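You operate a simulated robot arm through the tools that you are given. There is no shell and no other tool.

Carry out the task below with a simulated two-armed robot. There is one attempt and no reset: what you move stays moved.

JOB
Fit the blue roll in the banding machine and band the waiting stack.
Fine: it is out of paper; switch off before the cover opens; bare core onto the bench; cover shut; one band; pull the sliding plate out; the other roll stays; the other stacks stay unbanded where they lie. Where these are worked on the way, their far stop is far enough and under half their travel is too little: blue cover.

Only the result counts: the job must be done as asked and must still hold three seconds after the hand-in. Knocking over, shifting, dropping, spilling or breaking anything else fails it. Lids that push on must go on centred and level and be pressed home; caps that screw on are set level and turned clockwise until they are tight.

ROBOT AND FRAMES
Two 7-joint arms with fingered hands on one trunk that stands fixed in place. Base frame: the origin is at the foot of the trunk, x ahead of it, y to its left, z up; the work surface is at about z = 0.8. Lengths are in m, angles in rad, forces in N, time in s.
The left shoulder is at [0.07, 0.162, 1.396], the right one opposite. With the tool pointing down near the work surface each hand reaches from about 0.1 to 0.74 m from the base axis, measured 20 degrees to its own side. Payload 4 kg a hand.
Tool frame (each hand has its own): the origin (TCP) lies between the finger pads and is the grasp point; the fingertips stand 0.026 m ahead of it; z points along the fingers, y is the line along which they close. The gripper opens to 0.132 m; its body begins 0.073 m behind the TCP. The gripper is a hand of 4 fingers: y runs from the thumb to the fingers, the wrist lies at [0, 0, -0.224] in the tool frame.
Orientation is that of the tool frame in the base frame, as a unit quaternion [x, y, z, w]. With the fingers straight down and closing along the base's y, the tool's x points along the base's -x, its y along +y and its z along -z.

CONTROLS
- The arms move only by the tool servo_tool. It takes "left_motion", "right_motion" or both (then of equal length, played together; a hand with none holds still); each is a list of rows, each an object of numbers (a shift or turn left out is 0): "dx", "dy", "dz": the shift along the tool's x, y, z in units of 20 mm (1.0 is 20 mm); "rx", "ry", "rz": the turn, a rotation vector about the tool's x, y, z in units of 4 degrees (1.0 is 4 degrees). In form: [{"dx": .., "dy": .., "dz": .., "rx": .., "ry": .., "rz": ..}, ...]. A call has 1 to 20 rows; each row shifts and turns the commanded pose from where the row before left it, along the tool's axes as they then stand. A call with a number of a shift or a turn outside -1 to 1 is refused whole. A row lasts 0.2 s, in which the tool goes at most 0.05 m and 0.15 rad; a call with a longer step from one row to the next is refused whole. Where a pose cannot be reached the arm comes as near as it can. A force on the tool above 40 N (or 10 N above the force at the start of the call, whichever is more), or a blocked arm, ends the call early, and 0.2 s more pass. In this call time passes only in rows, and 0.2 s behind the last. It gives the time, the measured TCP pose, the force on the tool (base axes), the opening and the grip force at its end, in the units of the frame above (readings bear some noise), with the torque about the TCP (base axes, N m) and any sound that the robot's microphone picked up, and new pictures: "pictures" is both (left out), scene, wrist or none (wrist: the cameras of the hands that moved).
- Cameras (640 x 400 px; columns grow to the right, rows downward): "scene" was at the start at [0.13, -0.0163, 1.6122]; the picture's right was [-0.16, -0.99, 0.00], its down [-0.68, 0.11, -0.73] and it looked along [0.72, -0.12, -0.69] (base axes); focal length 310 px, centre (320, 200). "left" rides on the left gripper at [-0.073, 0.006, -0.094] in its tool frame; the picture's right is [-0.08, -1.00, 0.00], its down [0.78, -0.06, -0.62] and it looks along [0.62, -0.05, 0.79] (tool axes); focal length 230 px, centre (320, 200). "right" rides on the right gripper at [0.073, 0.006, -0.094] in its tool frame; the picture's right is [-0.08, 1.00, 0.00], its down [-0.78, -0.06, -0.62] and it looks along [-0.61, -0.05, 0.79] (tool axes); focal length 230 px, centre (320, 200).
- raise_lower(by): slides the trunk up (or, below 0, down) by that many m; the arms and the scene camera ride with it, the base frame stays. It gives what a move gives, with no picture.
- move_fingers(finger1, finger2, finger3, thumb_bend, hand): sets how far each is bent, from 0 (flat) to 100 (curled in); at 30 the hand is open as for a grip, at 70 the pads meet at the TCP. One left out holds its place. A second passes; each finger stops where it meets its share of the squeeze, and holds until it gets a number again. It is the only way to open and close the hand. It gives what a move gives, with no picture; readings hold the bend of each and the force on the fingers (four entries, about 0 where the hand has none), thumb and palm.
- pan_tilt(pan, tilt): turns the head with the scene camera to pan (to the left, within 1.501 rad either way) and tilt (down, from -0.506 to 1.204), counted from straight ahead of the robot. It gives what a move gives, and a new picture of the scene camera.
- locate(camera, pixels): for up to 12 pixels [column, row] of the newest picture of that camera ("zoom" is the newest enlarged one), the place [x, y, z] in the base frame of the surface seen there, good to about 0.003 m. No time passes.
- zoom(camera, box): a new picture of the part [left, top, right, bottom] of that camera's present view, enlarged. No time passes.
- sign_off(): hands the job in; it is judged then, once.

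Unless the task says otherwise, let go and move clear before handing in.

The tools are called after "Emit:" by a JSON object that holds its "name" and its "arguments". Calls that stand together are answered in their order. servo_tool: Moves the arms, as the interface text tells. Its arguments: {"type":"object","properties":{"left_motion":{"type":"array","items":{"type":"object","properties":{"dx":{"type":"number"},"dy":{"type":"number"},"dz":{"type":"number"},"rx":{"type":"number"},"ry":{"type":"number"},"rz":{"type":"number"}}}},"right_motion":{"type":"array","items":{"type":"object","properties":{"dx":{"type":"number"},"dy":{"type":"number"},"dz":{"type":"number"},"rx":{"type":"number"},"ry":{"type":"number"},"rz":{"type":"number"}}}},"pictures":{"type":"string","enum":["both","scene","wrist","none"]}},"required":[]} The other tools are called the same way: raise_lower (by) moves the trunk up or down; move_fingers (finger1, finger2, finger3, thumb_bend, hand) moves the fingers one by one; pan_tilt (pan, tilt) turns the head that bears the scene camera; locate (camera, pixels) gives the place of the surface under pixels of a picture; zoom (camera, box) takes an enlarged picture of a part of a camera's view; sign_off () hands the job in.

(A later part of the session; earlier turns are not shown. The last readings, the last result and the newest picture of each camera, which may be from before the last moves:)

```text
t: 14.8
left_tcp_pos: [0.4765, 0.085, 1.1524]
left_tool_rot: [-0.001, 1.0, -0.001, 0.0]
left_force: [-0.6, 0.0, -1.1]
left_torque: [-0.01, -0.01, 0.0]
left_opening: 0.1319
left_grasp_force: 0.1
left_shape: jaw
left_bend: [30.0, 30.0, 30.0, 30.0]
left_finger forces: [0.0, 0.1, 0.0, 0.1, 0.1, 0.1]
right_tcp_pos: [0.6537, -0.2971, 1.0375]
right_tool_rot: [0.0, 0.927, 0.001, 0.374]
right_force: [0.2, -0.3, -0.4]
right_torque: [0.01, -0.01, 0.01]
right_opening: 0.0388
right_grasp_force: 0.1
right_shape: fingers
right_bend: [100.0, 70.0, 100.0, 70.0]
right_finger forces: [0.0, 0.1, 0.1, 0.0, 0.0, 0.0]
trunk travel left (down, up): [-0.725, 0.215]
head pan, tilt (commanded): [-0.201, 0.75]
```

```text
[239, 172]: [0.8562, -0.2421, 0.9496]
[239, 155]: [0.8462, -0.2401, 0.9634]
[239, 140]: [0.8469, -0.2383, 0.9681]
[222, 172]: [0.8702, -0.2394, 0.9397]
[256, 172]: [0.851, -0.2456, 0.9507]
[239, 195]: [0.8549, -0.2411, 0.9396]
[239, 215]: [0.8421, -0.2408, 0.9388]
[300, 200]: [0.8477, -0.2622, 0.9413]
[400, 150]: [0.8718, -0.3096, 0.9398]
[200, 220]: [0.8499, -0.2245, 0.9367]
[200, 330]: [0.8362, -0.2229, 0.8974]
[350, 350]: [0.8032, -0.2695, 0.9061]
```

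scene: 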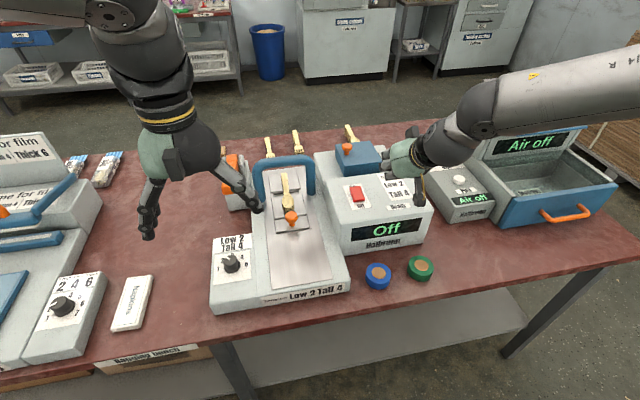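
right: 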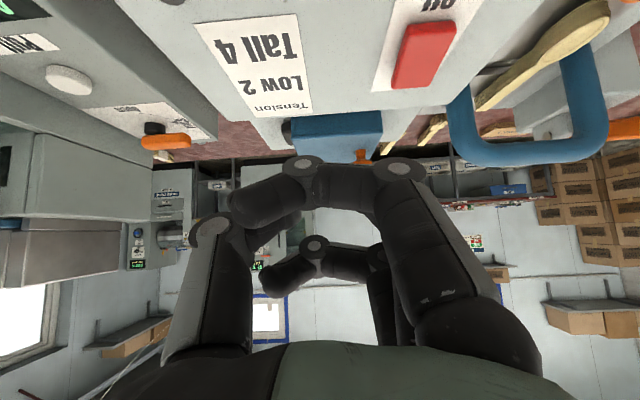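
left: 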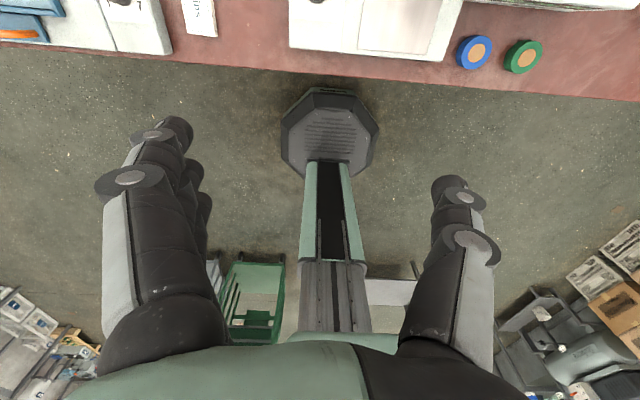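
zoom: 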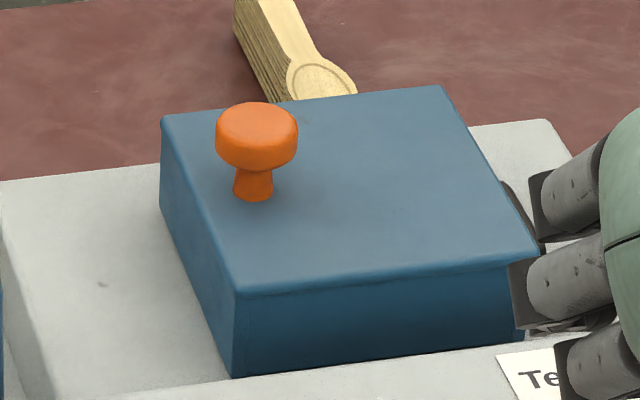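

The knob head is at about (0.857,-0.243,0.962) and the hand is tilted 44°. I'll open finger 2 and thumb, keep the other fingers curled, and go to a pre-grasp behind and above the knob.

Emit:
{"name": "move_fingers", "arguments": {"hand": "right", "finger1": 100, "finger2": 42, "finger3": 100, "thumb_bend": 42}}

Emit:
{"name": "servo_tool", "arguments": {"right_motion": [{"dx": -0.615, "dy": 0.34, "dz": 0.675}, {"dx": -0.615, "dy": 0.34, "dz": 0.675}, {"dx": -0.615, "dy": 0.34, "dz": 0.675}, {"dx": -0.615, "dy": 0.34, "dz": 0.675}, {"dx": -0.615, "dy": 0.34, "dz": 0.675}, {"dx": -0.615, "dy": 0.34, "dz": 0.675}, {"dx": -0.615, "dy": 0.34, "dz": 0.675}, {"dx": -0.615, "dy": 0.34, "dz": 0.675}]}}

Emit:
{"name": "zoom", "arguments": {"camera": "scene", "box": [300, 90, 440, 210]}}

```text
t: 15.8
left_tcp_pos: [0.4769, 0.0849, 1.1521]
left_tool_rot: [-0.001, 1.0, 0.0, 0.0]
left_force: [-0.3, 0.7, 0.0]
left_torque: [0.01, -0.01, 0.01]
left_opening: 0.1317
left_grasp_force: 0.1
left_shape: jaw
left_bend: [30.0, 30.0, 30.0, 30.0]
left_finger forces: [0.0, 0.0, 0.0, 0.0, 0.0, 0.0]
right_tcp_pos: [0.6541, -0.2969, 1.0367]
right_tool_rot: [0.0, 0.927, 0.001, 0.374]
right_force: [0.2, -0.3, 0.2]
right_torque: [0.01, -0.02, -0.03]
right_opening: 0.0522
right_grasp_force: 0.2
right_shape: fingers
right_bend: [100.0, 42.0, 100.0, 42.0]
right_finger forces: [0.1, 0.1, 0.1, 0.1, 0.0, 0.0]
trunk travel left (down, up): [-0.725, 0.215]
head pan, tilt (commanded): [-0.201, 0.75]
```

```text
t: 17.6
left_tcp_pos: [0.4758, 0.0847, 1.1519]
left_tool_rot: [-0.001, 1.0, -0.001, -0.001]
left_force: [0.0, 0.5, 0.2]
left_torque: [0.01, 0.0, 0.01]
left_opening: 0.1315
left_grasp_force: 0.1
left_shape: jaw
left_bend: [30.0, 30.0, 30.0, 30.0]
left_finger forces: [0.0, 0.0, 0.0, 0.1, 0.1, 0.0]
right_tcp_pos: [0.7811, -0.2522, 1.0327]
right_tool_rot: [0.001, 0.927, 0.0, 0.376]
right_force: [0.1, -0.5, 0.3]
right_torque: [0.0, 0.01, 0.01]
right_opening: 0.0523
right_grasp_force: 0.0
right_shape: fingers
right_bend: [100.0, 42.0, 100.0, 42.0]
right_finger forces: [0.1, 0.0, 0.0, 0.0, 0.0, 0.0]
right hand out of reach, approached as far as the arm can: row 7, 8
trunk travel left (down, up): [-0.725, 0.215]
head pan, tilt (commanded): [-0.201, 0.75]
```

scene: 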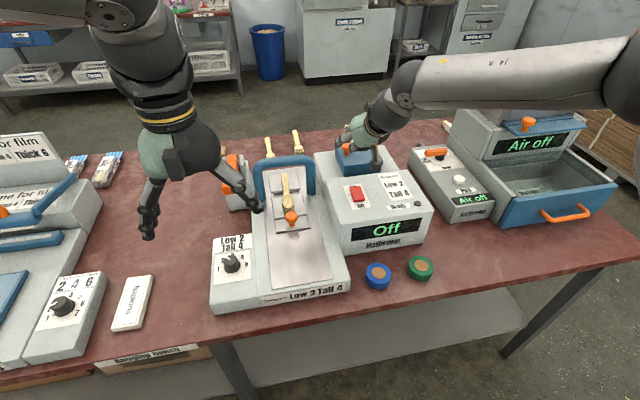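
right: 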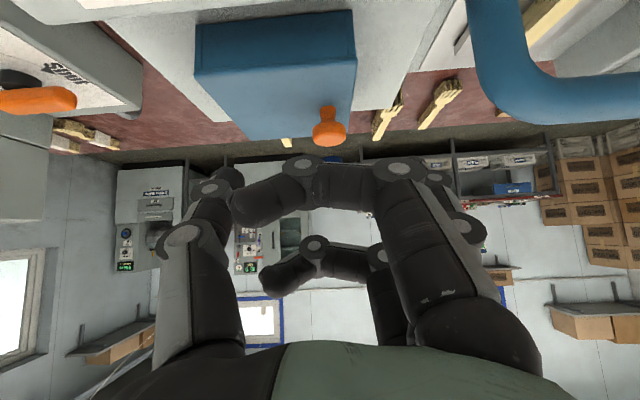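

```text
3.33 times, centred on (370, 150) of scene
```

zoom: 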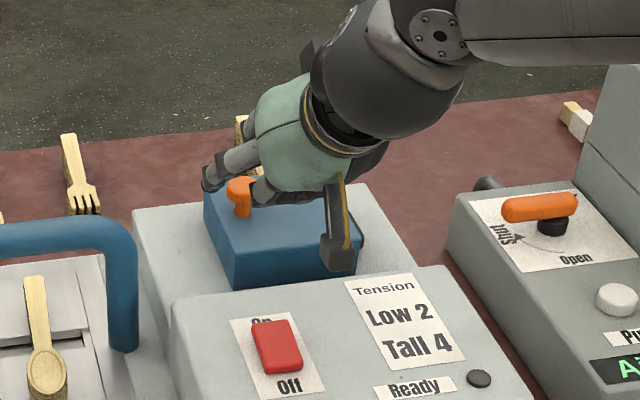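

The right hand stopped at (0.781,-0.252,1.033), with the arm not straight: the forearm runs sideways in the picture ((410,90) to (640,80)). I'll locate points along the arm to understand what limits it.

Emit:
{"name": "locate", "arguments": {"camera": "scene", "pixels": [[410, 85], [440, 80], [480, 75], [520, 72], [560, 70], [600, 70], [630, 75], [625, 100], [638, 60], [395, 100], [372, 125], [378, 160]]}}

Emit:
{"name": "pan_tilt", "arguments": {"pan": -0.9, "tilt": 0.5}}

```text
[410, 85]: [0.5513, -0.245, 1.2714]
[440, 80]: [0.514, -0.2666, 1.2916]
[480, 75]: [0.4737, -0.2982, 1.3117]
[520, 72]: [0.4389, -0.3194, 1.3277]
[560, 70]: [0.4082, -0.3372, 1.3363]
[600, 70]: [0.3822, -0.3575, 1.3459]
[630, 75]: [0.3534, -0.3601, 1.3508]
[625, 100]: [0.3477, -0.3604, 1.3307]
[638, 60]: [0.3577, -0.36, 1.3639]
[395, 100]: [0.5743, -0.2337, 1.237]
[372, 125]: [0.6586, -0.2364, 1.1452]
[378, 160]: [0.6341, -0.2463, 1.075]
```

```text
t: 18.7
left_tcp_pos: [0.4767, 0.085, 1.1516]
left_tool_rot: [-0.001, 1.0, 0.0, 0.0]
left_force: [0.6, 0.0, -0.6]
left_torque: [-0.02, 0.03, 0.0]
left_opening: 0.1319
left_grasp_force: 0.0
left_shape: jaw
left_bend: [30.0, 30.0, 30.0, 30.0]
left_finger forces: [0.0, 0.0, 0.0, 0.1, 0.0, 0.0]
right_tcp_pos: [0.783, -0.2524, 1.0323]
right_tool_rot: [-0.001, 0.927, 0.001, 0.375]
right_force: [0.4, -0.2, -0.3]
right_torque: [0.02, 0.06, 0.0]
right_opening: 0.052
right_grasp_force: 0.0
right_shape: fingers
right_bend: [100.0, 42.0, 100.0, 42.0]
right_finger forces: [0.0, 0.1, 0.0, 0.0, 0.0, 0.0]
trunk travel left (down, up): [-0.725, 0.215]
head pan, tilt (commanded): [-0.901, 0.499]
```

scene: 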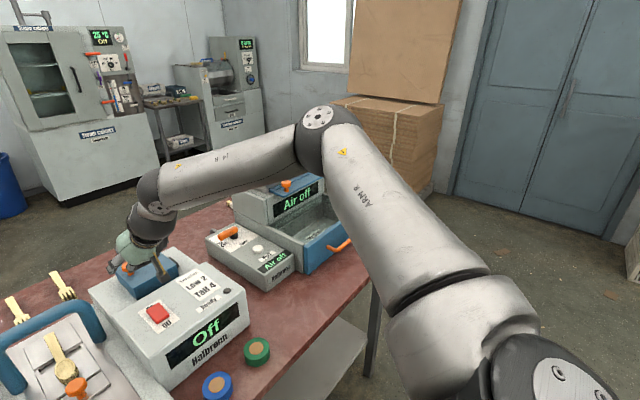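

The elbow is up and out at (318,120), with a clear bend, so a joint limit rather than length limits it. I'll locate the elbow and shoulder for the geometry.

Emit:
{"name": "locate", "arguments": {"camera": "scene", "pixels": [[318, 118], [325, 145], [345, 130], [300, 140], [160, 190], [140, 235], [440, 290], [560, 380], [400, 230], [250, 165], [150, 222], [125, 245]]}}

```text
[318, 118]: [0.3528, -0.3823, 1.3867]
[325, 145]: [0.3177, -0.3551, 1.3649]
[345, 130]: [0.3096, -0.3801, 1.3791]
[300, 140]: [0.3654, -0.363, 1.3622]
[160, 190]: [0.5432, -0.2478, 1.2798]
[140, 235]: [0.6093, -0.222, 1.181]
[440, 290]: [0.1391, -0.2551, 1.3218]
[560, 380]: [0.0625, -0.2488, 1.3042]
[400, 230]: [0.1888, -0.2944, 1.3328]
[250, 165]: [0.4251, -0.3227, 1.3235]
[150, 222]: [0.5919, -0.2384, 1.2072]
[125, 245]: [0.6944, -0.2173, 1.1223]
```

The elbow is bent ~78°, so I suspect the lowered trunk forces an awkward posture. I'll raise the trunk back by 0.15 m and retry the approach from above.

Emit:
{"name": "raise_lower", "arguments": {"by": 0.15}}

Emit:
{"name": "servo_tool", "arguments": {"right_motion": [{"dx": 0.2, "dy": 0.1, "dz": 0.9}, {"dx": 0.2, "dy": 0.1, "dz": 0.9}, {"dx": 0.2, "dy": 0.1, "dz": 0.9}, {"dx": 0.2, "dy": 0.1, "dz": 0.9}, {"dx": 0.3, "dy": 0.05, "dz": 0.8}, {"dx": 0.3, "dy": 0.05, "dz": 0.8}]}}

Emit:
{"name": "pan_tilt", "arguments": {"pan": -0.3, "tilt": 0.85}}

```text
t: 20.4
left_tcp_pos: [0.4771, 0.0861, 1.3013]
left_tool_rot: [-0.001, 1.0, 0.0, 0.0]
left_force: [-0.8, 0.3, 0.6]
left_torque: [0.03, 0.01, -0.02]
left_opening: 0.132
left_grasp_force: 0.1
left_shape: jaw
left_bend: [30.0, 30.0, 30.0, 30.0]
left_finger forces: [0.0, 0.0, 0.0, 0.0, 0.1, 0.0]
right_tcp_pos: [0.7817, -0.2525, 1.1821]
right_tool_rot: [-0.001, 0.927, 0.002, 0.375]
right_force: [-0.4, -0.6, 0.3]
right_torque: [0.01, -0.01, 0.01]
right_opening: 0.0522
right_grasp_force: 0.1
right_shape: fingers
right_bend: [100.0, 42.0, 100.0, 42.0]
right_finger forces: [0.1, 0.0, 0.0, 0.0, 0.0, 0.1]
trunk travel left (down, up): [-0.875, 0.065]
head pan, tilt (commanded): [-0.901, 0.499]
```

```text
t: 21.8
left_tcp_pos: [0.4769, 0.0851, 1.3024]
left_tool_rot: [-0.001, 1.0, 0.0, 0.0]
left_force: [-0.2, 0.3, -0.3]
left_torque: [-0.01, 0.0, -0.04]
left_opening: 0.1318
left_grasp_force: 0.1
left_shape: jaw
left_bend: [30.0, 30.0, 30.0, 30.0]
left_finger forces: [0.1, 0.0, 0.0, 0.1, 0.0, 0.0]
right_tcp_pos: [0.7685, -0.2825, 1.1263]
right_tool_rot: [-0.001, 0.927, 0.002, 0.375]
right_force: [0.2, 0.9, 0.1]
right_torque: [-0.01, 0.02, 0.02]
right_opening: 0.052
right_grasp_force: 0.1
right_shape: fingers
right_bend: [100.0, 42.0, 100.0, 42.0]
right_finger forces: [0.0, 0.0, 0.0, 0.0, 0.0, 0.0]
right hand out of reach, approached as far as the arm can: row 1, 2, 3, 4, 5, 6
trunk travel left (down, up): [-0.875, 0.065]
head pan, tilt (commanded): [-0.901, 0.499]
```

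scene: 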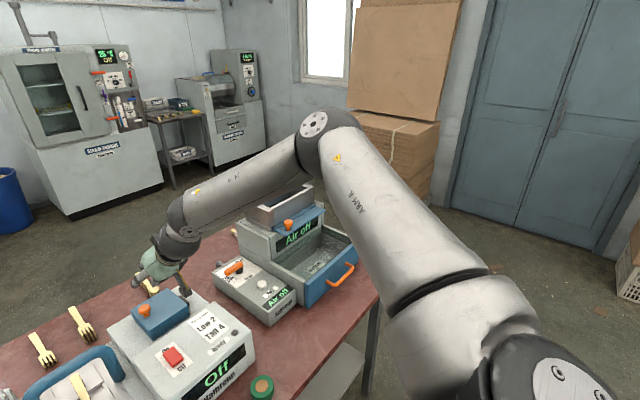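
right: 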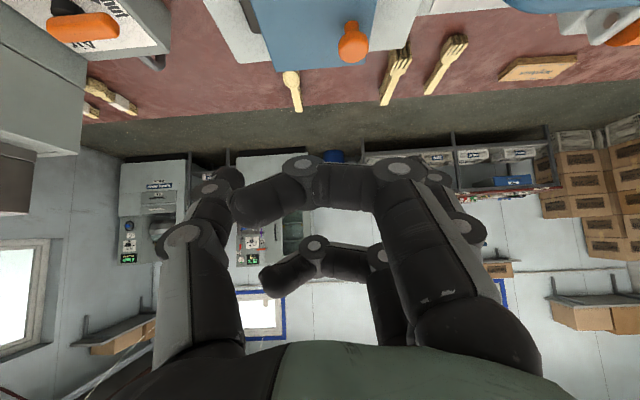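

```text
t: 22.8
left_tcp_pos: [0.4767, 0.0866, 1.3017]
left_tool_rot: [0.0, 1.0, 0.0, 0.0]
left_force: [-0.2, 0.4, 0.6]
left_torque: [-0.03, -0.04, -0.02]
left_opening: 0.1318
left_grasp_force: 0.0
left_shape: jaw
left_bend: [30.0, 30.0, 30.0, 30.0]
left_finger forces: [0.0, 0.0, 0.0, 0.0, 0.1, 0.1]
right_tcp_pos: [0.7693, -0.2815, 1.1269]
right_tool_rot: [0.0, 0.927, 0.0, 0.375]
right_force: [-0.5, -0.3, -0.5]
right_torque: [-0.01, 0.01, -0.01]
right_opening: 0.0521
right_grasp_force: 0.1
right_shape: fingers
right_bend: [100.0, 42.0, 100.0, 42.0]
right_finger forces: [0.0, 0.1, 0.0, 0.1, 0.0, 0.1]
trunk travel left (down, up): [-0.875, 0.065]
head pan, tilt (commanded): [-0.3, 0.85]
```

scene: 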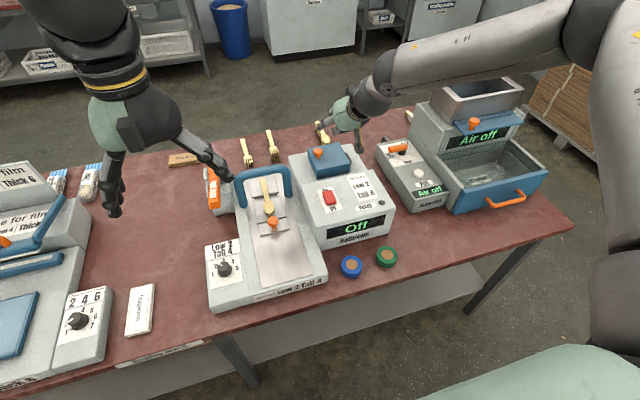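

The hand slid sideways to (0.769,-0.282,1.127) rather than forward, so the limit looks like a fixed shoulder-to-wrist distance (~0.55 m). I'll test the reach at a different azimuth in free air to learn whether it is an elbow or shoulder limit.

Emit:
{"name": "servo_tool", "arguments": {"right_motion": [{"dy": -0.9}, {"dy": -0.9}, {"dy": -0.9}, {"dy": -0.9}, {"dy": -0.9}, {"dy": -0.9}, {"dy": -0.9}, {"dy": -0.9}, {"dx": -0.7, "dz": 0.7}, {"dx": -0.7, "dz": 0.7}, {"dx": -0.7, "dz": 0.7}, {"dx": -0.7, "dz": 0.7}, {"dx": -0.7, "dz": 0.7}], "pictures": "scene"}}

```text
t: 25.6
left_tcp_pos: [0.4776, 0.0864, 1.3009]
left_tool_rot: [0.0, 1.0, 0.0, -0.001]
left_force: [-0.4, 1.3, 0.0]
left_torque: [0.01, 0.0, -0.02]
left_opening: 0.1318
left_grasp_force: 0.0
left_shape: jaw
left_bend: [30.0, 30.0, 30.0, 30.0]
left_finger forces: [0.1, 0.0, 0.0, 0.0, 0.1, 0.0]
right_tcp_pos: [0.8236, -0.4253, 1.1517]
right_tool_rot: [-0.001, 0.927, 0.001, 0.375]
right_force: [0.6, 0.8, 0.6]
right_torque: [-0.01, 0.01, -0.01]
right_opening: 0.0522
right_grasp_force: 0.1
right_shape: fingers
right_bend: [100.0, 42.0, 100.0, 42.0]
right_finger forces: [0.0, 0.0, 0.1, 0.0, 0.0, 0.0]
right hand out of reach, approached as far as the arm can: row 11, 12, 13
trunk travel left (down, up): [-0.875, 0.065]
head pan, tilt (commanded): [-0.3, 0.85]
```

scene: 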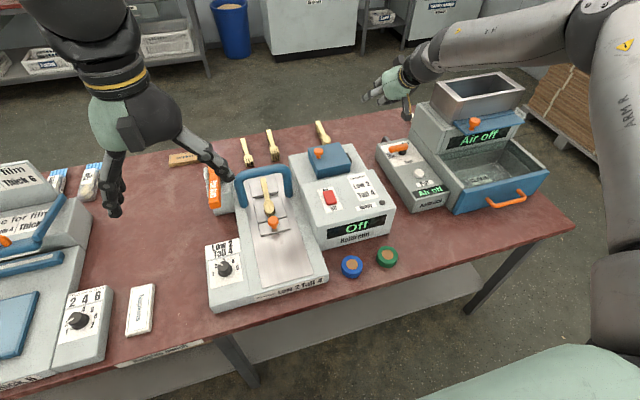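

At y=-0.425 the arm reached farther (x 0.824), so the limit is a shoulder one that eases when the wrist is well below the shoulder. I'll raise the trunk to near its top and approach the knob from lower down.

Emit:
{"name": "raise_lower", "arguments": {"by": 0.06}}

Emit:
{"name": "servo_tool", "arguments": {"right_motion": [{"dx": 0.917, "dy": 0.795, "dz": 0.138}, {"dx": 0.917, "dy": 0.795, "dz": 0.138}, {"dx": 0.917, "dy": 0.795, "dz": 0.138}, {"dx": 0.917, "dy": 0.795, "dz": 0.138}, {"dx": 0.917, "dy": 0.795, "dz": 0.138}, {"dx": 0.917, "dy": 0.795, "dz": 0.138}, {"dx": 0.917, "dy": 0.795, "dz": 0.138}, {"dx": 0.917, "dy": 0.795, "dz": 0.138}, {"dx": 0.917, "dy": 0.795, "dz": 0.138}, {"dx": 0.917, "dy": 0.795, "dz": 0.138}, {"dx": 0.917, "dy": 0.795, "dz": 0.138}]}}

```text
t: 26.6
left_tcp_pos: [0.4758, 0.0853, 1.3616]
left_tool_rot: [0.0, 1.0, 0.0, 0.0]
left_force: [0.9, 0.6, 0.7]
left_torque: [0.04, 0.02, 0.01]
left_opening: 0.1317
left_grasp_force: 0.0
left_shape: jaw
left_bend: [30.0, 30.0, 30.0, 30.0]
left_finger forces: [0.0, 0.0, 0.1, 0.0, 0.0, 0.0]
right_tcp_pos: [0.8222, -0.4259, 1.2106]
right_tool_rot: [-0.001, 0.927, 0.001, 0.376]
right_force: [0.0, 0.2, 0.5]
right_torque: [0.01, 0.01, -0.02]
right_opening: 0.0523
right_grasp_force: 0.2
right_shape: fingers
right_bend: [100.0, 42.0, 100.0, 42.0]
right_finger forces: [0.1, 0.0, 0.0, 0.0, 0.1, 0.1]
trunk travel left (down, up): [-0.935, 0.005]
head pan, tilt (commanded): [-0.3, 0.85]
```

```text
t: 29.0
left_tcp_pos: [0.477, 0.0871, 1.3621]
left_tool_rot: [-0.001, 1.0, 0.0, 0.0]
left_force: [-0.2, -0.3, 1.0]
left_torque: [-0.02, -0.01, -0.01]
left_opening: 0.1321
left_grasp_force: 0.0
left_shape: jaw
left_bend: [30.0, 30.0, 30.0, 30.0]
left_finger forces: [0.0, 0.0, 0.0, 0.1, 0.0, 0.1]
right_tcp_pos: [0.6624, -0.272, 1.0968]
right_tool_rot: [0.0, 0.927, 0.001, 0.375]
right_force: [0.2, -0.2, -0.3]
right_torque: [0.01, -0.06, 0.01]
right_opening: 0.0521
right_grasp_force: 0.1
right_shape: fingers
right_bend: [100.0, 42.0, 100.0, 42.0]
right_finger forces: [0.0, 0.0, 0.0, 0.0, 0.1, 0.0]
right hand out of reach, approached as far as the arm can: row 5, 6, 7, 8, 9, 10, 11
trunk travel left (down, up): [-0.935, 0.005]
head pan, tilt (commanded): [-0.3, 0.85]
```

scene: 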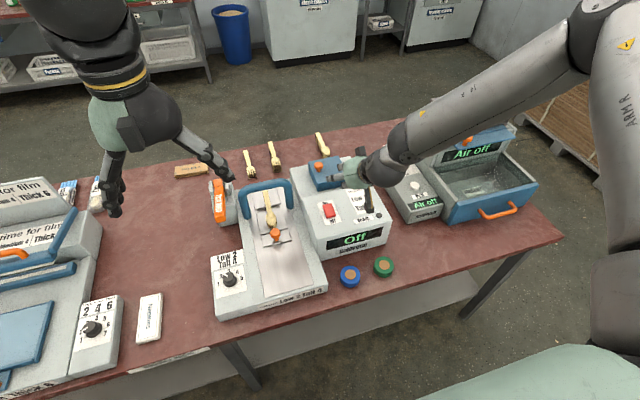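
right: 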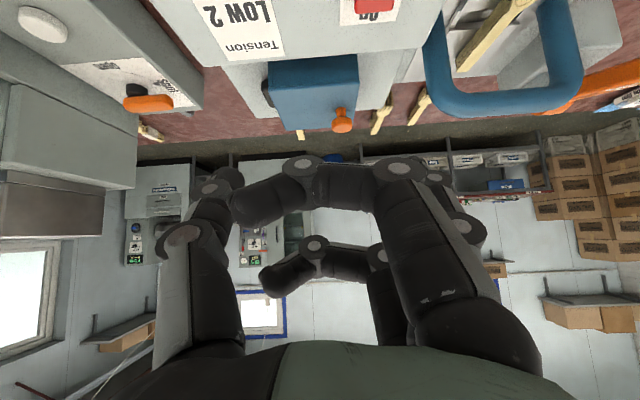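

Row reports show the limit got worse with the trunk high, so it is more likely a wrist deviation limit: the forearm points forward-left while I hold the hand straight ahead. I'll yaw the hand ~28° to the left to line it up with the forearm and see whether reach frees up.

Emit:
{"name": "servo_tool", "arguments": {"right_motion": [{"rx": -0.695, "rz": -0.719}, {"rx": -0.695, "rz": -0.719}, {"rx": -0.695, "rz": -0.719}, {"rx": -0.695, "rz": -0.719}, {"rx": -0.695, "rz": -0.719}, {"rx": -0.695, "rz": -0.719}, {"rx": -0.695, "rz": -0.719}, {"dz": 0.9}, {"dz": 0.9}, {"dz": 0.9}]}}

```text
t: 31.2
left_tcp_pos: [0.4749, 0.0847, 1.3631]
left_tool_rot: [0.0, 1.0, 0.001, 0.0]
left_force: [-0.7, 0.4, 0.3]
left_torque: [-0.01, -0.02, 0.02]
left_opening: 0.1318
left_grasp_force: 0.0
left_shape: jaw
left_bend: [30.0, 30.0, 30.0, 30.0]
left_finger forces: [0.1, 0.0, 0.0, 0.1, 0.1, 0.0]
right_tcp_pos: [0.6742, -0.2642, 1.0897]
right_tool_rot: [-0.224, 0.899, 0.091, 0.365]
right_force: [0.6, -0.1, 0.8]
right_torque: [0.01, -0.03, 0.03]
right_opening: 0.0524
right_grasp_force: 0.1
right_shape: fingers
right_bend: [100.0, 42.0, 100.0, 42.0]
right_finger forces: [0.0, 0.0, 0.0, 0.0, 0.0, 0.0]
right hand out of reach, approached as far as the arm can: row 8, 9, 10
trunk travel left (down, up): [-0.935, 0.005]
head pan, tilt (commanded): [-0.3, 0.85]
```

scene: 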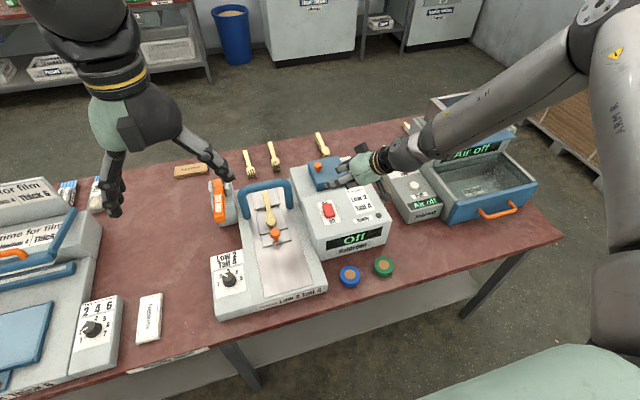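
right: 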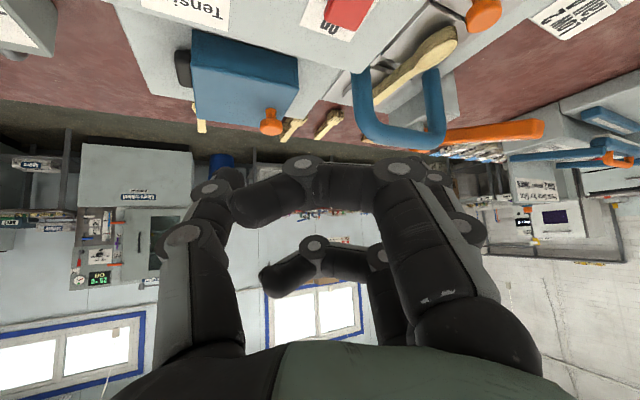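

Still blocked although hand and forearm now look aligned, so the limiting joint is upstream. I'll locate the elbow and upper arm now.

Emit:
{"name": "pan_tilt", "arguments": {"pan": -0.9, "tilt": 0.6}}

Emit:
{"name": "locate", "arguments": {"camera": "scene", "pixels": [[318, 118], [325, 145], [310, 100], [300, 140], [230, 170], [200, 200], [440, 290], [560, 380], [400, 230], [250, 165], [360, 180], [480, 330]]}}

```text
t: 32.2
left_tcp_pos: [0.4761, 0.0859, 1.361]
left_tool_rot: [-0.001, 1.0, 0.001, 0.0]
left_force: [0.2, -0.9, 0.0]
left_torque: [0.0, 0.01, 0.0]
left_opening: 0.132
left_grasp_force: 0.1
left_shape: jaw
left_bend: [30.0, 30.0, 30.0, 30.0]
left_finger forces: [0.0, 0.0, 0.1, 0.0, 0.0, 0.1]
right_tcp_pos: [0.6762, -0.2639, 1.0894]
right_tool_rot: [-0.224, 0.899, 0.091, 0.364]
right_force: [-0.3, -0.1, 1.0]
right_torque: [0.05, 0.0, 0.0]
right_opening: 0.0522
right_grasp_force: 0.1
right_shape: fingers
right_bend: [100.0, 42.0, 100.0, 42.0]
right_finger forces: [0.0, 0.0, 0.0, 0.0, 0.1, 0.0]
trunk travel left (down, up): [-0.935, 0.005]
head pan, tilt (commanded): [-0.901, 0.6]
```

scene: 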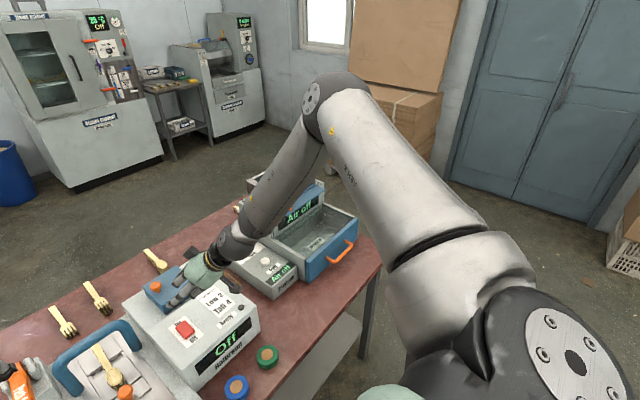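

```text
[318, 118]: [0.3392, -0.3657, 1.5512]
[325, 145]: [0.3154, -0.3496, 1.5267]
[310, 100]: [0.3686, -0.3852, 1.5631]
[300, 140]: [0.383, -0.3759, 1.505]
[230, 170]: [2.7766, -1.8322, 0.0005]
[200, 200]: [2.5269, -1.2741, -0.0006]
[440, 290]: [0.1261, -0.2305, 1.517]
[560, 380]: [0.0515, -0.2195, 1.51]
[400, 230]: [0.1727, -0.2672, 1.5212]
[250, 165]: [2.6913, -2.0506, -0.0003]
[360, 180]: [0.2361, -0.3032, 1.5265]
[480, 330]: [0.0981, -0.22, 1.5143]
```

All stop points fit one fixed elbow position relative to the shoulder, so the upper arm is at a shoulder limit in this elbow-up posture. I'll retract toward the body, straighten the hand, and come in low so the elbow can drop.

Emit:
{"name": "servo_tool", "arguments": {"right_motion": [{"rx": 0.695, "rz": 0.719, "dz": -0.8}, {"rx": 0.695, "rz": 0.719, "dz": -0.8}, {"rx": 0.695, "rz": 0.719, "dz": -0.8}, {"rx": 0.695, "rz": 0.719, "dx": 0.5, "dz": -0.7}, {"rx": 0.695, "rz": 0.719, "dx": 0.8, "dz": -0.7}, {"rx": 0.695, "rz": 0.719, "dx": 0.8, "dz": -0.7}, {"rx": 0.695, "rz": 0.719, "dx": 0.8, "dz": -0.7}, {"dx": 0.8, "dy": -0.8}, {"dx": 0.8, "dy": -0.8}, {"dx": 0.8, "dy": -0.8}, {"dx": 0.8, "dy": -0.8}], "pictures": "scene"}}

```text
t: 34.6
left_tcp_pos: [0.476, 0.0853, 1.3622]
left_tool_rot: [-0.002, 1.0, 0.001, 0.001]
left_force: [0.9, 0.6, -0.7]
left_torque: [-0.01, 0.0, -0.01]
left_opening: 0.1315
left_grasp_force: 0.1
left_shape: jaw
left_bend: [30.0, 30.0, 30.0, 30.0]
left_finger forces: [0.0, 0.0, 0.1, 0.0, 0.1, 0.0]
right_tcp_pos: [0.5197, -0.3556, 1.0805]
right_tool_rot: [0.0, 0.927, 0.002, 0.376]
right_force: [-0.9, -0.3, -0.2]
right_torque: [-0.02, -0.03, -0.01]
right_opening: 0.0522
right_grasp_force: 0.0
right_shape: fingers
right_bend: [100.0, 42.0, 100.0, 42.0]
right_finger forces: [0.0, 0.0, 0.0, 0.0, 0.0, 0.0]
trunk travel left (down, up): [-0.935, 0.005]
head pan, tilt (commanded): [-0.901, 0.6]
```

scene: 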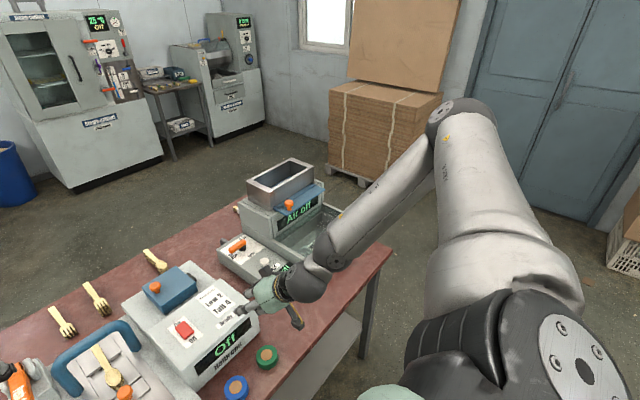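

The elbow swung outward as I retracted but is still high. I'll return the tool to vertical and go low and close to the body to see if the elbow drops.

Emit:
{"name": "servo_tool", "arguments": {"right_motion": [{"ry": 1}, {"ry": 1}, {"ry": 1}, {"ry": 1}, {"ry": 1}, {"ry": 1}, {"ry": 1}, {"ry": 1}, {"ry": 1}, {"ry": 1}, {"ry": 1}, {"dx": 0.9}, {"dx": 0.9, "dz": 0.4}, {"dx": 0.9, "dz": 0.8}, {"dx": 0.9, "dz": 0.8}, {"dx": 0.9, "dz": 0.8}, {"dz": 0.9}, {"dz": 0.9}], "pictures": "scene"}}

```text
t: 38.4
left_tcp_pos: [0.4786, 0.0866, 1.3604]
left_tool_rot: [-0.001, 1.0, 0.0, 0.0]
left_force: [-0.5, 0.3, -0.4]
left_torque: [-0.06, 0.02, 0.01]
left_opening: 0.1319
left_grasp_force: 0.1
left_shape: jaw
left_bend: [30.0, 30.0, 30.0, 30.0]
left_finger forces: [0.1, 0.0, 0.0, 0.0, 0.0, 0.0]
right_tcp_pos: [0.4324, -0.3548, 0.9864]
right_tool_rot: [0.0, 1.0, 0.001, 0.001]
right_force: [0.5, 0.5, 0.0]
right_torque: [-0.02, 0.0, 0.01]
right_opening: 0.0526
right_grasp_force: 0.0
right_shape: fingers
right_bend: [100.0, 42.0, 100.0, 42.0]
right_finger forces: [0.0, 0.0, 0.0, 0.0, 0.1, 0.0]
trunk travel left (down, up): [-0.935, 0.005]
head pan, tilt (commanded): [-0.901, 0.6]
```

scene: 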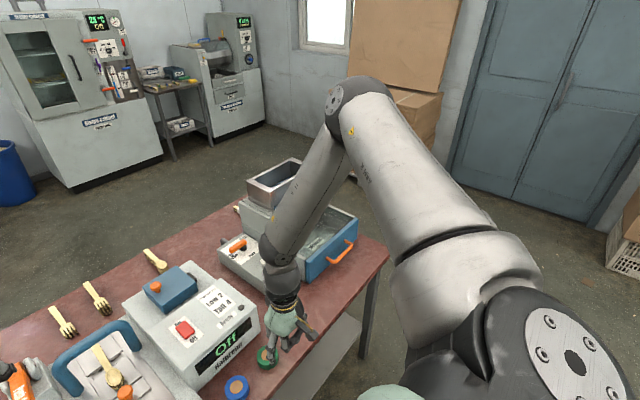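

The elbow stays up even with the hand low at (0.432,-0.355,0.986). I'll locate the elbow again to work out the shoulder's behaviour.

Emit:
{"name": "locate", "arguments": {"camera": "scene", "pixels": [[335, 100], [330, 130], [345, 150], [400, 190], [440, 240], [300, 220], [280, 265], [575, 360], [480, 330], [450, 310], [520, 290], [380, 130]]}}

Emit:
{"name": "zoom", "arguments": {"camera": "scene", "box": [320, 60, 640, 400]}}

```text
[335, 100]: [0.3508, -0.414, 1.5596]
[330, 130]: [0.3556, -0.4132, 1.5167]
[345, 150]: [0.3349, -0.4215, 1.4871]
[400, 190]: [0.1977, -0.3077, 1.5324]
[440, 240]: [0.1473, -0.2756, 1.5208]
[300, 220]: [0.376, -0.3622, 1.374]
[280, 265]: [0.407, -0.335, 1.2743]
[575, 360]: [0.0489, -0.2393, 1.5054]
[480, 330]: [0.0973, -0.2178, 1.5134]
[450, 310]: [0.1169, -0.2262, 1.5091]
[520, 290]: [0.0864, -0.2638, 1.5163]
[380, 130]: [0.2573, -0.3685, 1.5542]
```

```text
1.18 times, centred on (480, 230) of scene
```

zoom: 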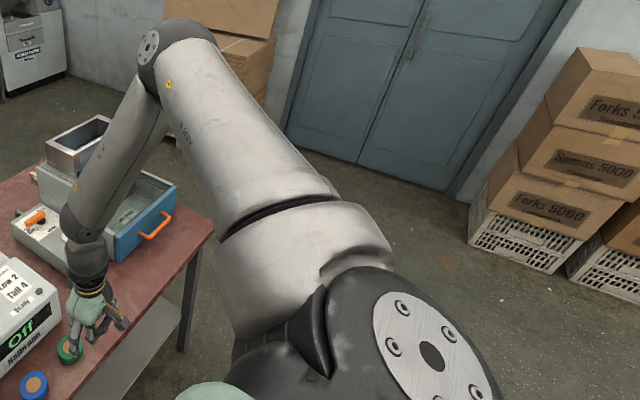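

The upper arm stays near horizontal, as if the shoulder is at its stops. I'll look at the left arm for comparison of its shoulder posture.

Emit:
{"name": "pan_tilt", "arguments": {"pan": 0.9, "tilt": 0.5}}

Emit:
{"name": "locate", "arguments": {"camera": "scene", "pixels": [[320, 120], [300, 140], [200, 230], [100, 350], [400, 150], [330, 160], [250, 180], [150, 280], [60, 380], [450, 200]]}}

```text
t: 40.2
left_tcp_pos: [0.477, 0.0851, 1.3627]
left_tool_rot: [-0.001, 1.0, 0.0, 0.0]
left_force: [0.5, -0.7, -0.1]
left_torque: [-0.03, 0.01, 0.01]
left_opening: 0.1321
left_grasp_force: 0.1
left_shape: jaw
left_bend: [30.0, 30.0, 30.0, 30.0]
left_finger forces: [0.0, 0.0, 0.0, 0.0, 0.1, 0.0]
right_tcp_pos: [0.4304, -0.3556, 0.988]
right_tool_rot: [-0.001, 1.0, 0.001, 0.001]
right_force: [0.3, -0.1, -0.4]
right_torque: [0.02, -0.03, 0.04]
right_opening: 0.052
right_grasp_force: 0.1
right_shape: fingers
right_bend: [100.0, 42.0, 100.0, 42.0]
right_finger forces: [0.0, 0.1, 0.1, 0.1, 0.0, 0.0]
trunk travel left (down, up): [-0.935, 0.005]
head pan, tilt (commanded): [0.901, 0.499]
```

scene: 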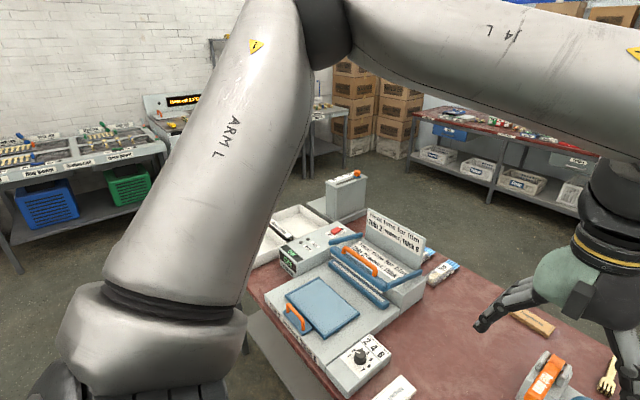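

```text
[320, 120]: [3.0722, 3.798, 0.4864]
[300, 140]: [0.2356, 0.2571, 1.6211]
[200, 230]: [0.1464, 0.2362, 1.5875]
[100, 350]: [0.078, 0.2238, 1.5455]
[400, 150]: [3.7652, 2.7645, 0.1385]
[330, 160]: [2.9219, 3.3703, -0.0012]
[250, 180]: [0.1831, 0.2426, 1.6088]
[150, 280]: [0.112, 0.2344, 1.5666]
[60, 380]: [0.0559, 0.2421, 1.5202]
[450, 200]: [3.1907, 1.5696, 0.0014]
```

Both elbows sit high, so with the upper arm fixed near horizontal, the best forward reach comes when the shoulder is only slightly above the work height. I'll raise both hands relative to the trunk and tilt the right tool forward, then lower the trunk a lot.

Emit:
{"name": "servo_tool", "arguments": {"right_motion": [{"dz": -1}, {"dz": -1}, {"dz": -1}, {"dz": -1}, {"dz": -1}, {"dz": -1}, {"dz": -1}, {"dz": -1}, {"dz": -1}, {"dz": -1}, {"ry": -1}, {"ry": -1}, {"ry": -1}, {"ry": -1}, {"ry": -1}, {"ry": -1}, {"ry": -1}, {"ry": -1}, {"ry": -1}, {"ry": -1}], "pictures": "none"}}

Emit:
{"name": "raise_lower", "arguments": {"by": -0.2}}

Emit:
{"name": "pan_tilt", "arguments": {"pan": -0.2, "tilt": 0.7}}

```text
t: 44.4
left_tcp_pos: [0.476, 0.086, 1.3623]
left_tool_rot: [-0.001, 1.0, 0.0, -0.001]
left_force: [-0.7, -0.1, 0.5]
left_torque: [0.0, -0.01, -0.01]
left_opening: 0.1318
left_grasp_force: 0.1
left_shape: jaw
left_bend: [30.0, 30.0, 30.0, 30.0]
left_finger forces: [0.0, 0.0, 0.1, 0.0, 0.0, 0.1]
right_tcp_pos: [0.4371, -0.347, 1.1874]
right_tool_rot: [-0.019, 0.954, 0.002, 0.299]
right_force: [0.7, 0.0, 0.7]
right_torque: [0.02, 0.02, 0.0]
right_opening: 0.052
right_grasp_force: 0.0
right_shape: fingers
right_bend: [100.0, 42.0, 100.0, 42.0]
right_finger forces: [0.0, 0.1, 0.0, 0.0, 0.0, 0.1]
right hand out of reach, approached as far as the arm can: row 19, 20
trunk travel left (down, up): [-0.935, 0.005]
head pan, tilt (commanded): [0.901, 0.499]
```

```text
t: 46.6
left_tcp_pos: [0.4749, 0.0848, 1.1619]
left_tool_rot: [-0.001, 1.0, 0.0, -0.001]
left_force: [-0.2, -1.1, -0.3]
left_torque: [0.03, 0.02, 0.03]
left_opening: 0.1317
left_grasp_force: 0.1
left_shape: jaw
left_bend: [30.0, 30.0, 30.0, 30.0]
left_finger forces: [0.0, 0.0, 0.0, 0.0, 0.0, 0.1]
right_tcp_pos: [0.4359, -0.3483, 0.9878]
right_tool_rot: [-0.02, 0.954, 0.003, 0.298]
right_force: [0.5, 0.3, 0.3]
right_torque: [0.02, 0.06, -0.04]
right_opening: 0.0523
right_grasp_force: 0.0
right_shape: fingers
right_bend: [100.0, 42.0, 100.0, 42.0]
right_finger forces: [0.0, 0.1, 0.0, 0.0, 0.1, 0.0]
trunk travel left (down, up): [-0.735, 0.205]
head pan, tilt (commanded): [0.901, 0.499]
```

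```text
t: 47.9
left_tcp_pos: [0.4769, 0.0871, 1.1615]
left_tool_rot: [-0.002, 1.0, -0.001, 0.0]
left_force: [-0.1, 0.2, -0.2]
left_torque: [0.0, 0.01, 0.02]
left_opening: 0.1316
left_grasp_force: 0.0
left_shape: jaw
left_bend: [30.0, 30.0, 30.0, 30.0]
left_finger forces: [0.1, 0.0, 0.0, 0.0, 0.0, 0.0]
right_tcp_pos: [0.436, -0.3484, 0.9879]
right_tool_rot: [-0.018, 0.954, 0.002, 0.298]
right_force: [0.2, 0.5, -0.6]
right_torque: [-0.03, 0.02, -0.02]
right_opening: 0.0521
right_grasp_force: 0.1
right_shape: fingers
right_bend: [100.0, 42.0, 100.0, 42.0]
right_finger forces: [0.0, 0.1, 0.0, 0.0, 0.1, 0.1]
trunk travel left (down, up): [-0.735, 0.205]
head pan, tilt (commanded): [-0.201, 0.7]
```

scene: 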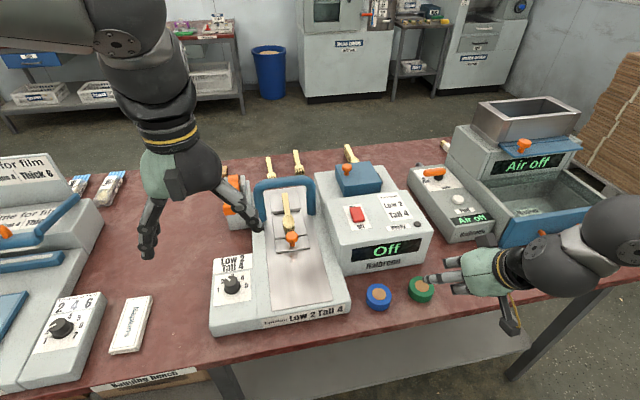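

The right hand is at z 0.988, above the rolls but too low for a further trunk drop. I'll raise both hands, then lower the trunk another 0.2 m.

Emit:
{"name": "servo_tool", "arguments": {"right_motion": [{"dx": -0.906, "dz": -0.72}, {"dx": -0.906, "dz": -0.72}, {"dx": -0.906, "dz": -0.72}, {"dx": -0.906, "dz": -0.72}, {"dx": -0.906, "dz": -0.72}, {"dx": -0.906, "dz": -0.72}, {"dx": -0.906, "dz": -0.72}, {"dx": -0.906, "dz": -0.72}, {"dx": -0.906, "dz": -0.72}], "left_motion": [{"dz": -0.6}, {"dz": -0.6}, {"dz": -0.6}, {"dz": -0.6}, {"dz": -0.6}, {"dz": -0.6}, {"dz": -0.6}, {"dz": -0.6}, {"dz": -0.6}], "pictures": "none"}}

Emit:
{"name": "raise_lower", "arguments": {"by": -0.2}}

Emit:
{"name": "pan_tilt", "arguments": {"pan": -0.3, "tilt": 0.6}}

```text
t: 49.9
left_tcp_pos: [0.4767, 0.0853, 1.2702]
left_tool_rot: [-0.001, 1.0, -0.001, -0.001]
left_force: [0.4, -1.0, 0.4]
left_torque: [0.01, 0.04, 0.04]
left_opening: 0.1319
left_grasp_force: 0.0
left_shape: jaw
left_bend: [30.0, 30.0, 30.0, 30.0]
left_finger forces: [0.1, 0.0, 0.0, 0.0, 0.0, 0.0]
right_tcp_pos: [0.496, -0.345, 1.1855]
right_tool_rot: [-0.017, 0.955, 0.001, 0.297]
right_force: [-0.1, 0.2, 0.6]
right_torque: [-0.02, -0.02, 0.02]
right_opening: 0.0523
right_grasp_force: 0.1
right_shape: fingers
right_bend: [100.0, 42.0, 100.0, 42.0]
right_finger forces: [0.0, 0.0, 0.0, 0.0, 0.1, 0.1]
trunk travel left (down, up): [-0.735, 0.205]
head pan, tilt (commanded): [-0.201, 0.7]
```

```text
t: 52.1
left_tcp_pos: [0.4761, 0.0853, 1.0696]
left_tool_rot: [-0.001, 1.0, 0.0, 0.0]
left_force: [0.2, 0.5, 0.5]
left_torque: [-0.02, -0.01, 0.01]
left_opening: 0.1316
left_grasp_force: 0.0
left_shape: jaw
left_bend: [30.0, 30.0, 30.0, 30.0]
left_finger forces: [0.0, 0.0, 0.0, 0.0, 0.0, 0.0]
right_tcp_pos: [0.4955, -0.343, 0.9877]
right_tool_rot: [-0.018, 0.954, 0.002, 0.298]
right_force: [0.0, -0.5, 0.5]
right_torque: [0.0, -0.01, 0.0]
right_opening: 0.0523
right_grasp_force: 0.0
right_shape: fingers
right_bend: [100.0, 42.0, 100.0, 42.0]
right_finger forces: [0.0, 0.0, 0.0, 0.0, 0.0, 0.1]
trunk travel left (down, up): [-0.535, 0.405]
head pan, tilt (commanded): [-0.201, 0.7]
```

```text
t: 52.8
left_tcp_pos: [0.4777, 0.086, 1.0697]
left_tool_rot: [-0.001, 1.0, 0.0, -0.001]
left_force: [0.5, -0.4, -0.2]
left_torque: [0.0, 0.02, -0.03]
left_opening: 0.1318
left_grasp_force: 0.1
left_shape: jaw
left_bend: [30.0, 30.0, 30.0, 30.0]
left_finger forces: [0.0, 0.0, 0.0, 0.1, 0.1, 0.0]
right_tcp_pos: [0.4963, -0.3437, 0.9882]
right_tool_rot: [-0.017, 0.955, 0.002, 0.297]
right_force: [0.5, 1.0, -0.4]
right_torque: [0.03, 0.02, 0.0]
right_opening: 0.0522
right_grasp_force: 0.1
right_shape: fingers
right_bend: [100.0, 42.0, 100.0, 42.0]
right_finger forces: [0.0, 0.0, 0.0, 0.0, 0.0, 0.1]
trunk travel left (down, up): [-0.535, 0.405]
head pan, tilt (commanded): [-0.3, 0.6]
```

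scene: 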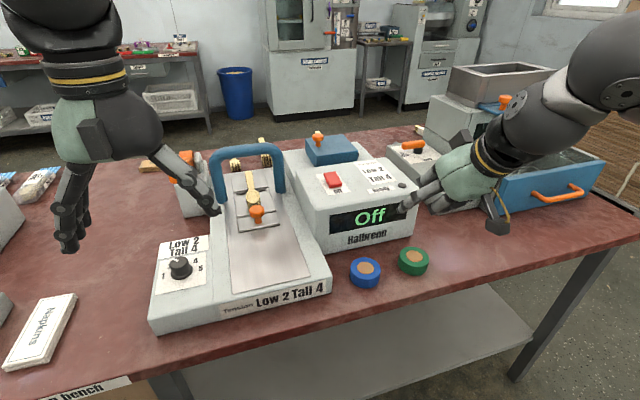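

The trunk is now 0.34 m below the start and the controls are close in view. I'll raise the right hand, tilt to ~51° and head toward the cover knob at (318,138).

Emit:
{"name": "servo_tool", "arguments": {"right_motion": [{"dx": -0.96, "dy": 0.275, "dz": -0.03}, {"dx": -0.96, "dy": 0.275, "dz": -0.03}, {"dx": -0.96, "dy": 0.275, "dz": -0.03}, {"dx": -0.96, "dy": 0.275, "dz": -0.03}, {"dx": -0.96, "dy": 0.275, "dz": -0.03}, {"dx": -0.96, "dy": 0.275, "dz": -0.03}, {"dx": -0.96, "dy": 0.275, "dz": -0.03}, {"dx": -0.96, "dy": 0.275, "dz": -0.03}, {"ry": -1}, {"ry": -1}, {"ry": -1}, {"ry": -1}]}}

```text
t: 55.4
left_tcp_pos: [0.4764, 0.0848, 1.0701]
left_tool_rot: [-0.001, 1.0, 0.0, 0.0]
left_force: [-0.5, 0.2, 0.0]
left_torque: [0.0, 0.02, 0.03]
left_opening: 0.1318
left_grasp_force: 0.0
left_shape: jaw
left_bend: [30.0, 30.0, 30.0, 30.0]
left_finger forces: [0.0, 0.0, 0.0, 0.0, 0.0, 0.0]
right_tcp_pos: [0.6172, -0.296, 1.0776]
right_tool_rot: [-0.017, 0.903, 0.005, 0.429]
right_force: [-0.3, 0.7, -0.6]
right_torque: [0.01, -0.02, 0.02]
right_opening: 0.0523
right_grasp_force: 0.0
right_shape: fingers
right_bend: [100.0, 42.0, 100.0, 42.0]
right_finger forces: [0.0, 0.0, 0.1, 0.0, 0.0, 0.0]
trunk travel left (down, up): [-0.535, 0.405]
head pan, tilt (commanded): [-0.3, 0.6]
```

scene: 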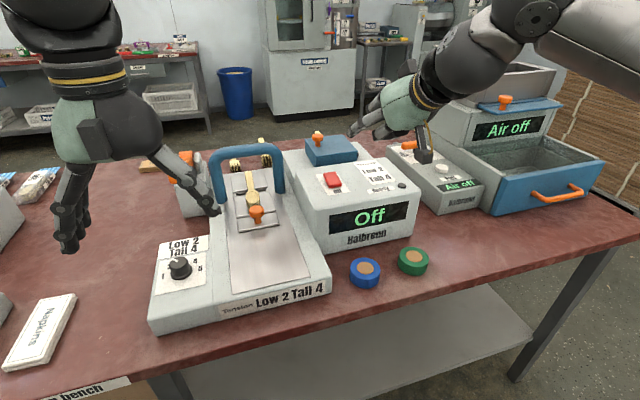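
right: 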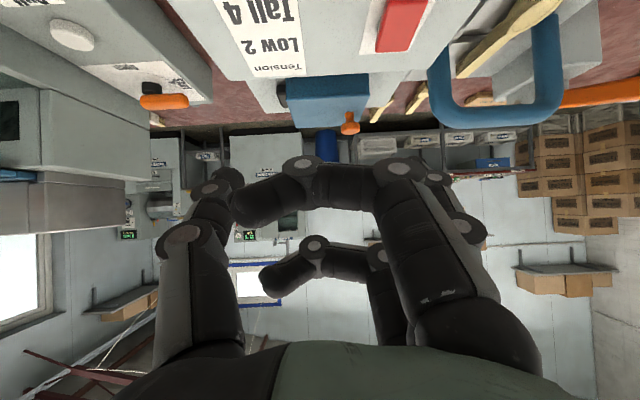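

The hand is tilted 51° at (0.617,-0.296,1.078) and nothing blocks it. I'll move to a pregrasp 9 cm short of the knob along the tool axis.

Emit:
{"name": "servo_tool", "arguments": {"right_motion": [{"dx": -0.378, "dy": 0.294, "dz": 0.896}, {"dx": -0.378, "dy": 0.294, "dz": 0.896}, {"dx": -0.378, "dy": 0.294, "dz": 0.896}, {"dx": -0.378, "dy": 0.294, "dz": 0.896}, {"dx": -0.378, "dy": 0.294, "dz": 0.896}, {"dx": -0.378, "dy": 0.294, "dz": 0.896}, {"dx": -0.378, "dy": 0.294, "dz": 0.896}, {"dx": -0.378, "dy": 0.294, "dz": 0.896}, {"dx": -0.378, "dy": 0.294, "dz": 0.896}]}}

Emit:
{"name": "zoom", "arguments": {"camera": "scene", "box": [270, 80, 430, 200]}}

```text
t: 57.4
left_tcp_pos: [0.4783, 0.0866, 1.0696]
left_tool_rot: [0.0, 1.0, 0.0, -0.001]
left_force: [-0.2, 0.4, 0.9]
left_torque: [0.03, 0.02, -0.03]
left_opening: 0.1318
left_grasp_force: 0.0
left_shape: jaw
left_bend: [30.0, 30.0, 30.0, 30.0]
left_finger forces: [0.0, 0.0, 0.0, 0.0, 0.1, 0.1]
right_tcp_pos: [0.7841, -0.2348, 1.0271]
right_tool_rot: [-0.018, 0.904, 0.004, 0.428]
right_force: [0.0, -0.1, -0.4]
right_torque: [0.01, 0.0, 0.0]
right_opening: 0.0523
right_grasp_force: 0.0
right_shape: fingers
right_bend: [100.0, 42.0, 100.0, 42.0]
right_finger forces: [0.0, 0.0, 0.0, 0.0, 0.0, 0.0]
trunk travel left (down, up): [-0.535, 0.405]
head pan, tilt (commanded): [-0.3, 0.6]
```

scene: 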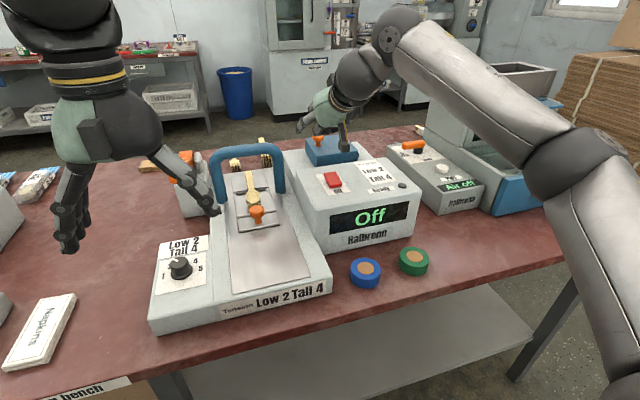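
right: 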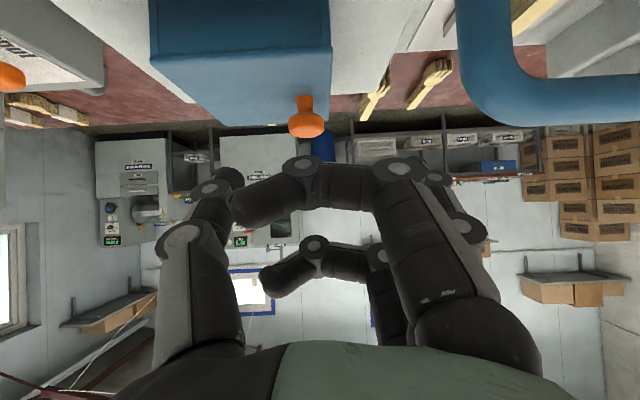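

```text
3.33 times, centred on (350, 140) of scene
```

zoom: 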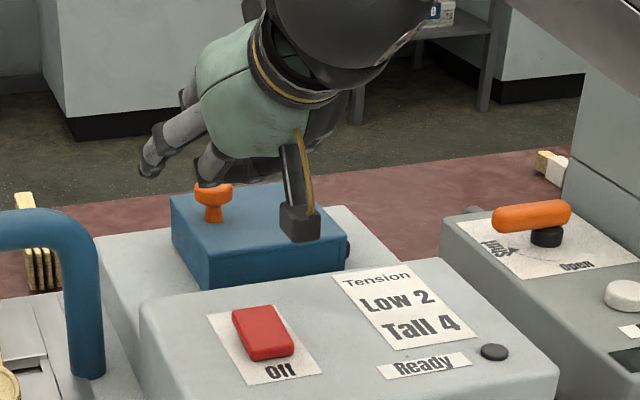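

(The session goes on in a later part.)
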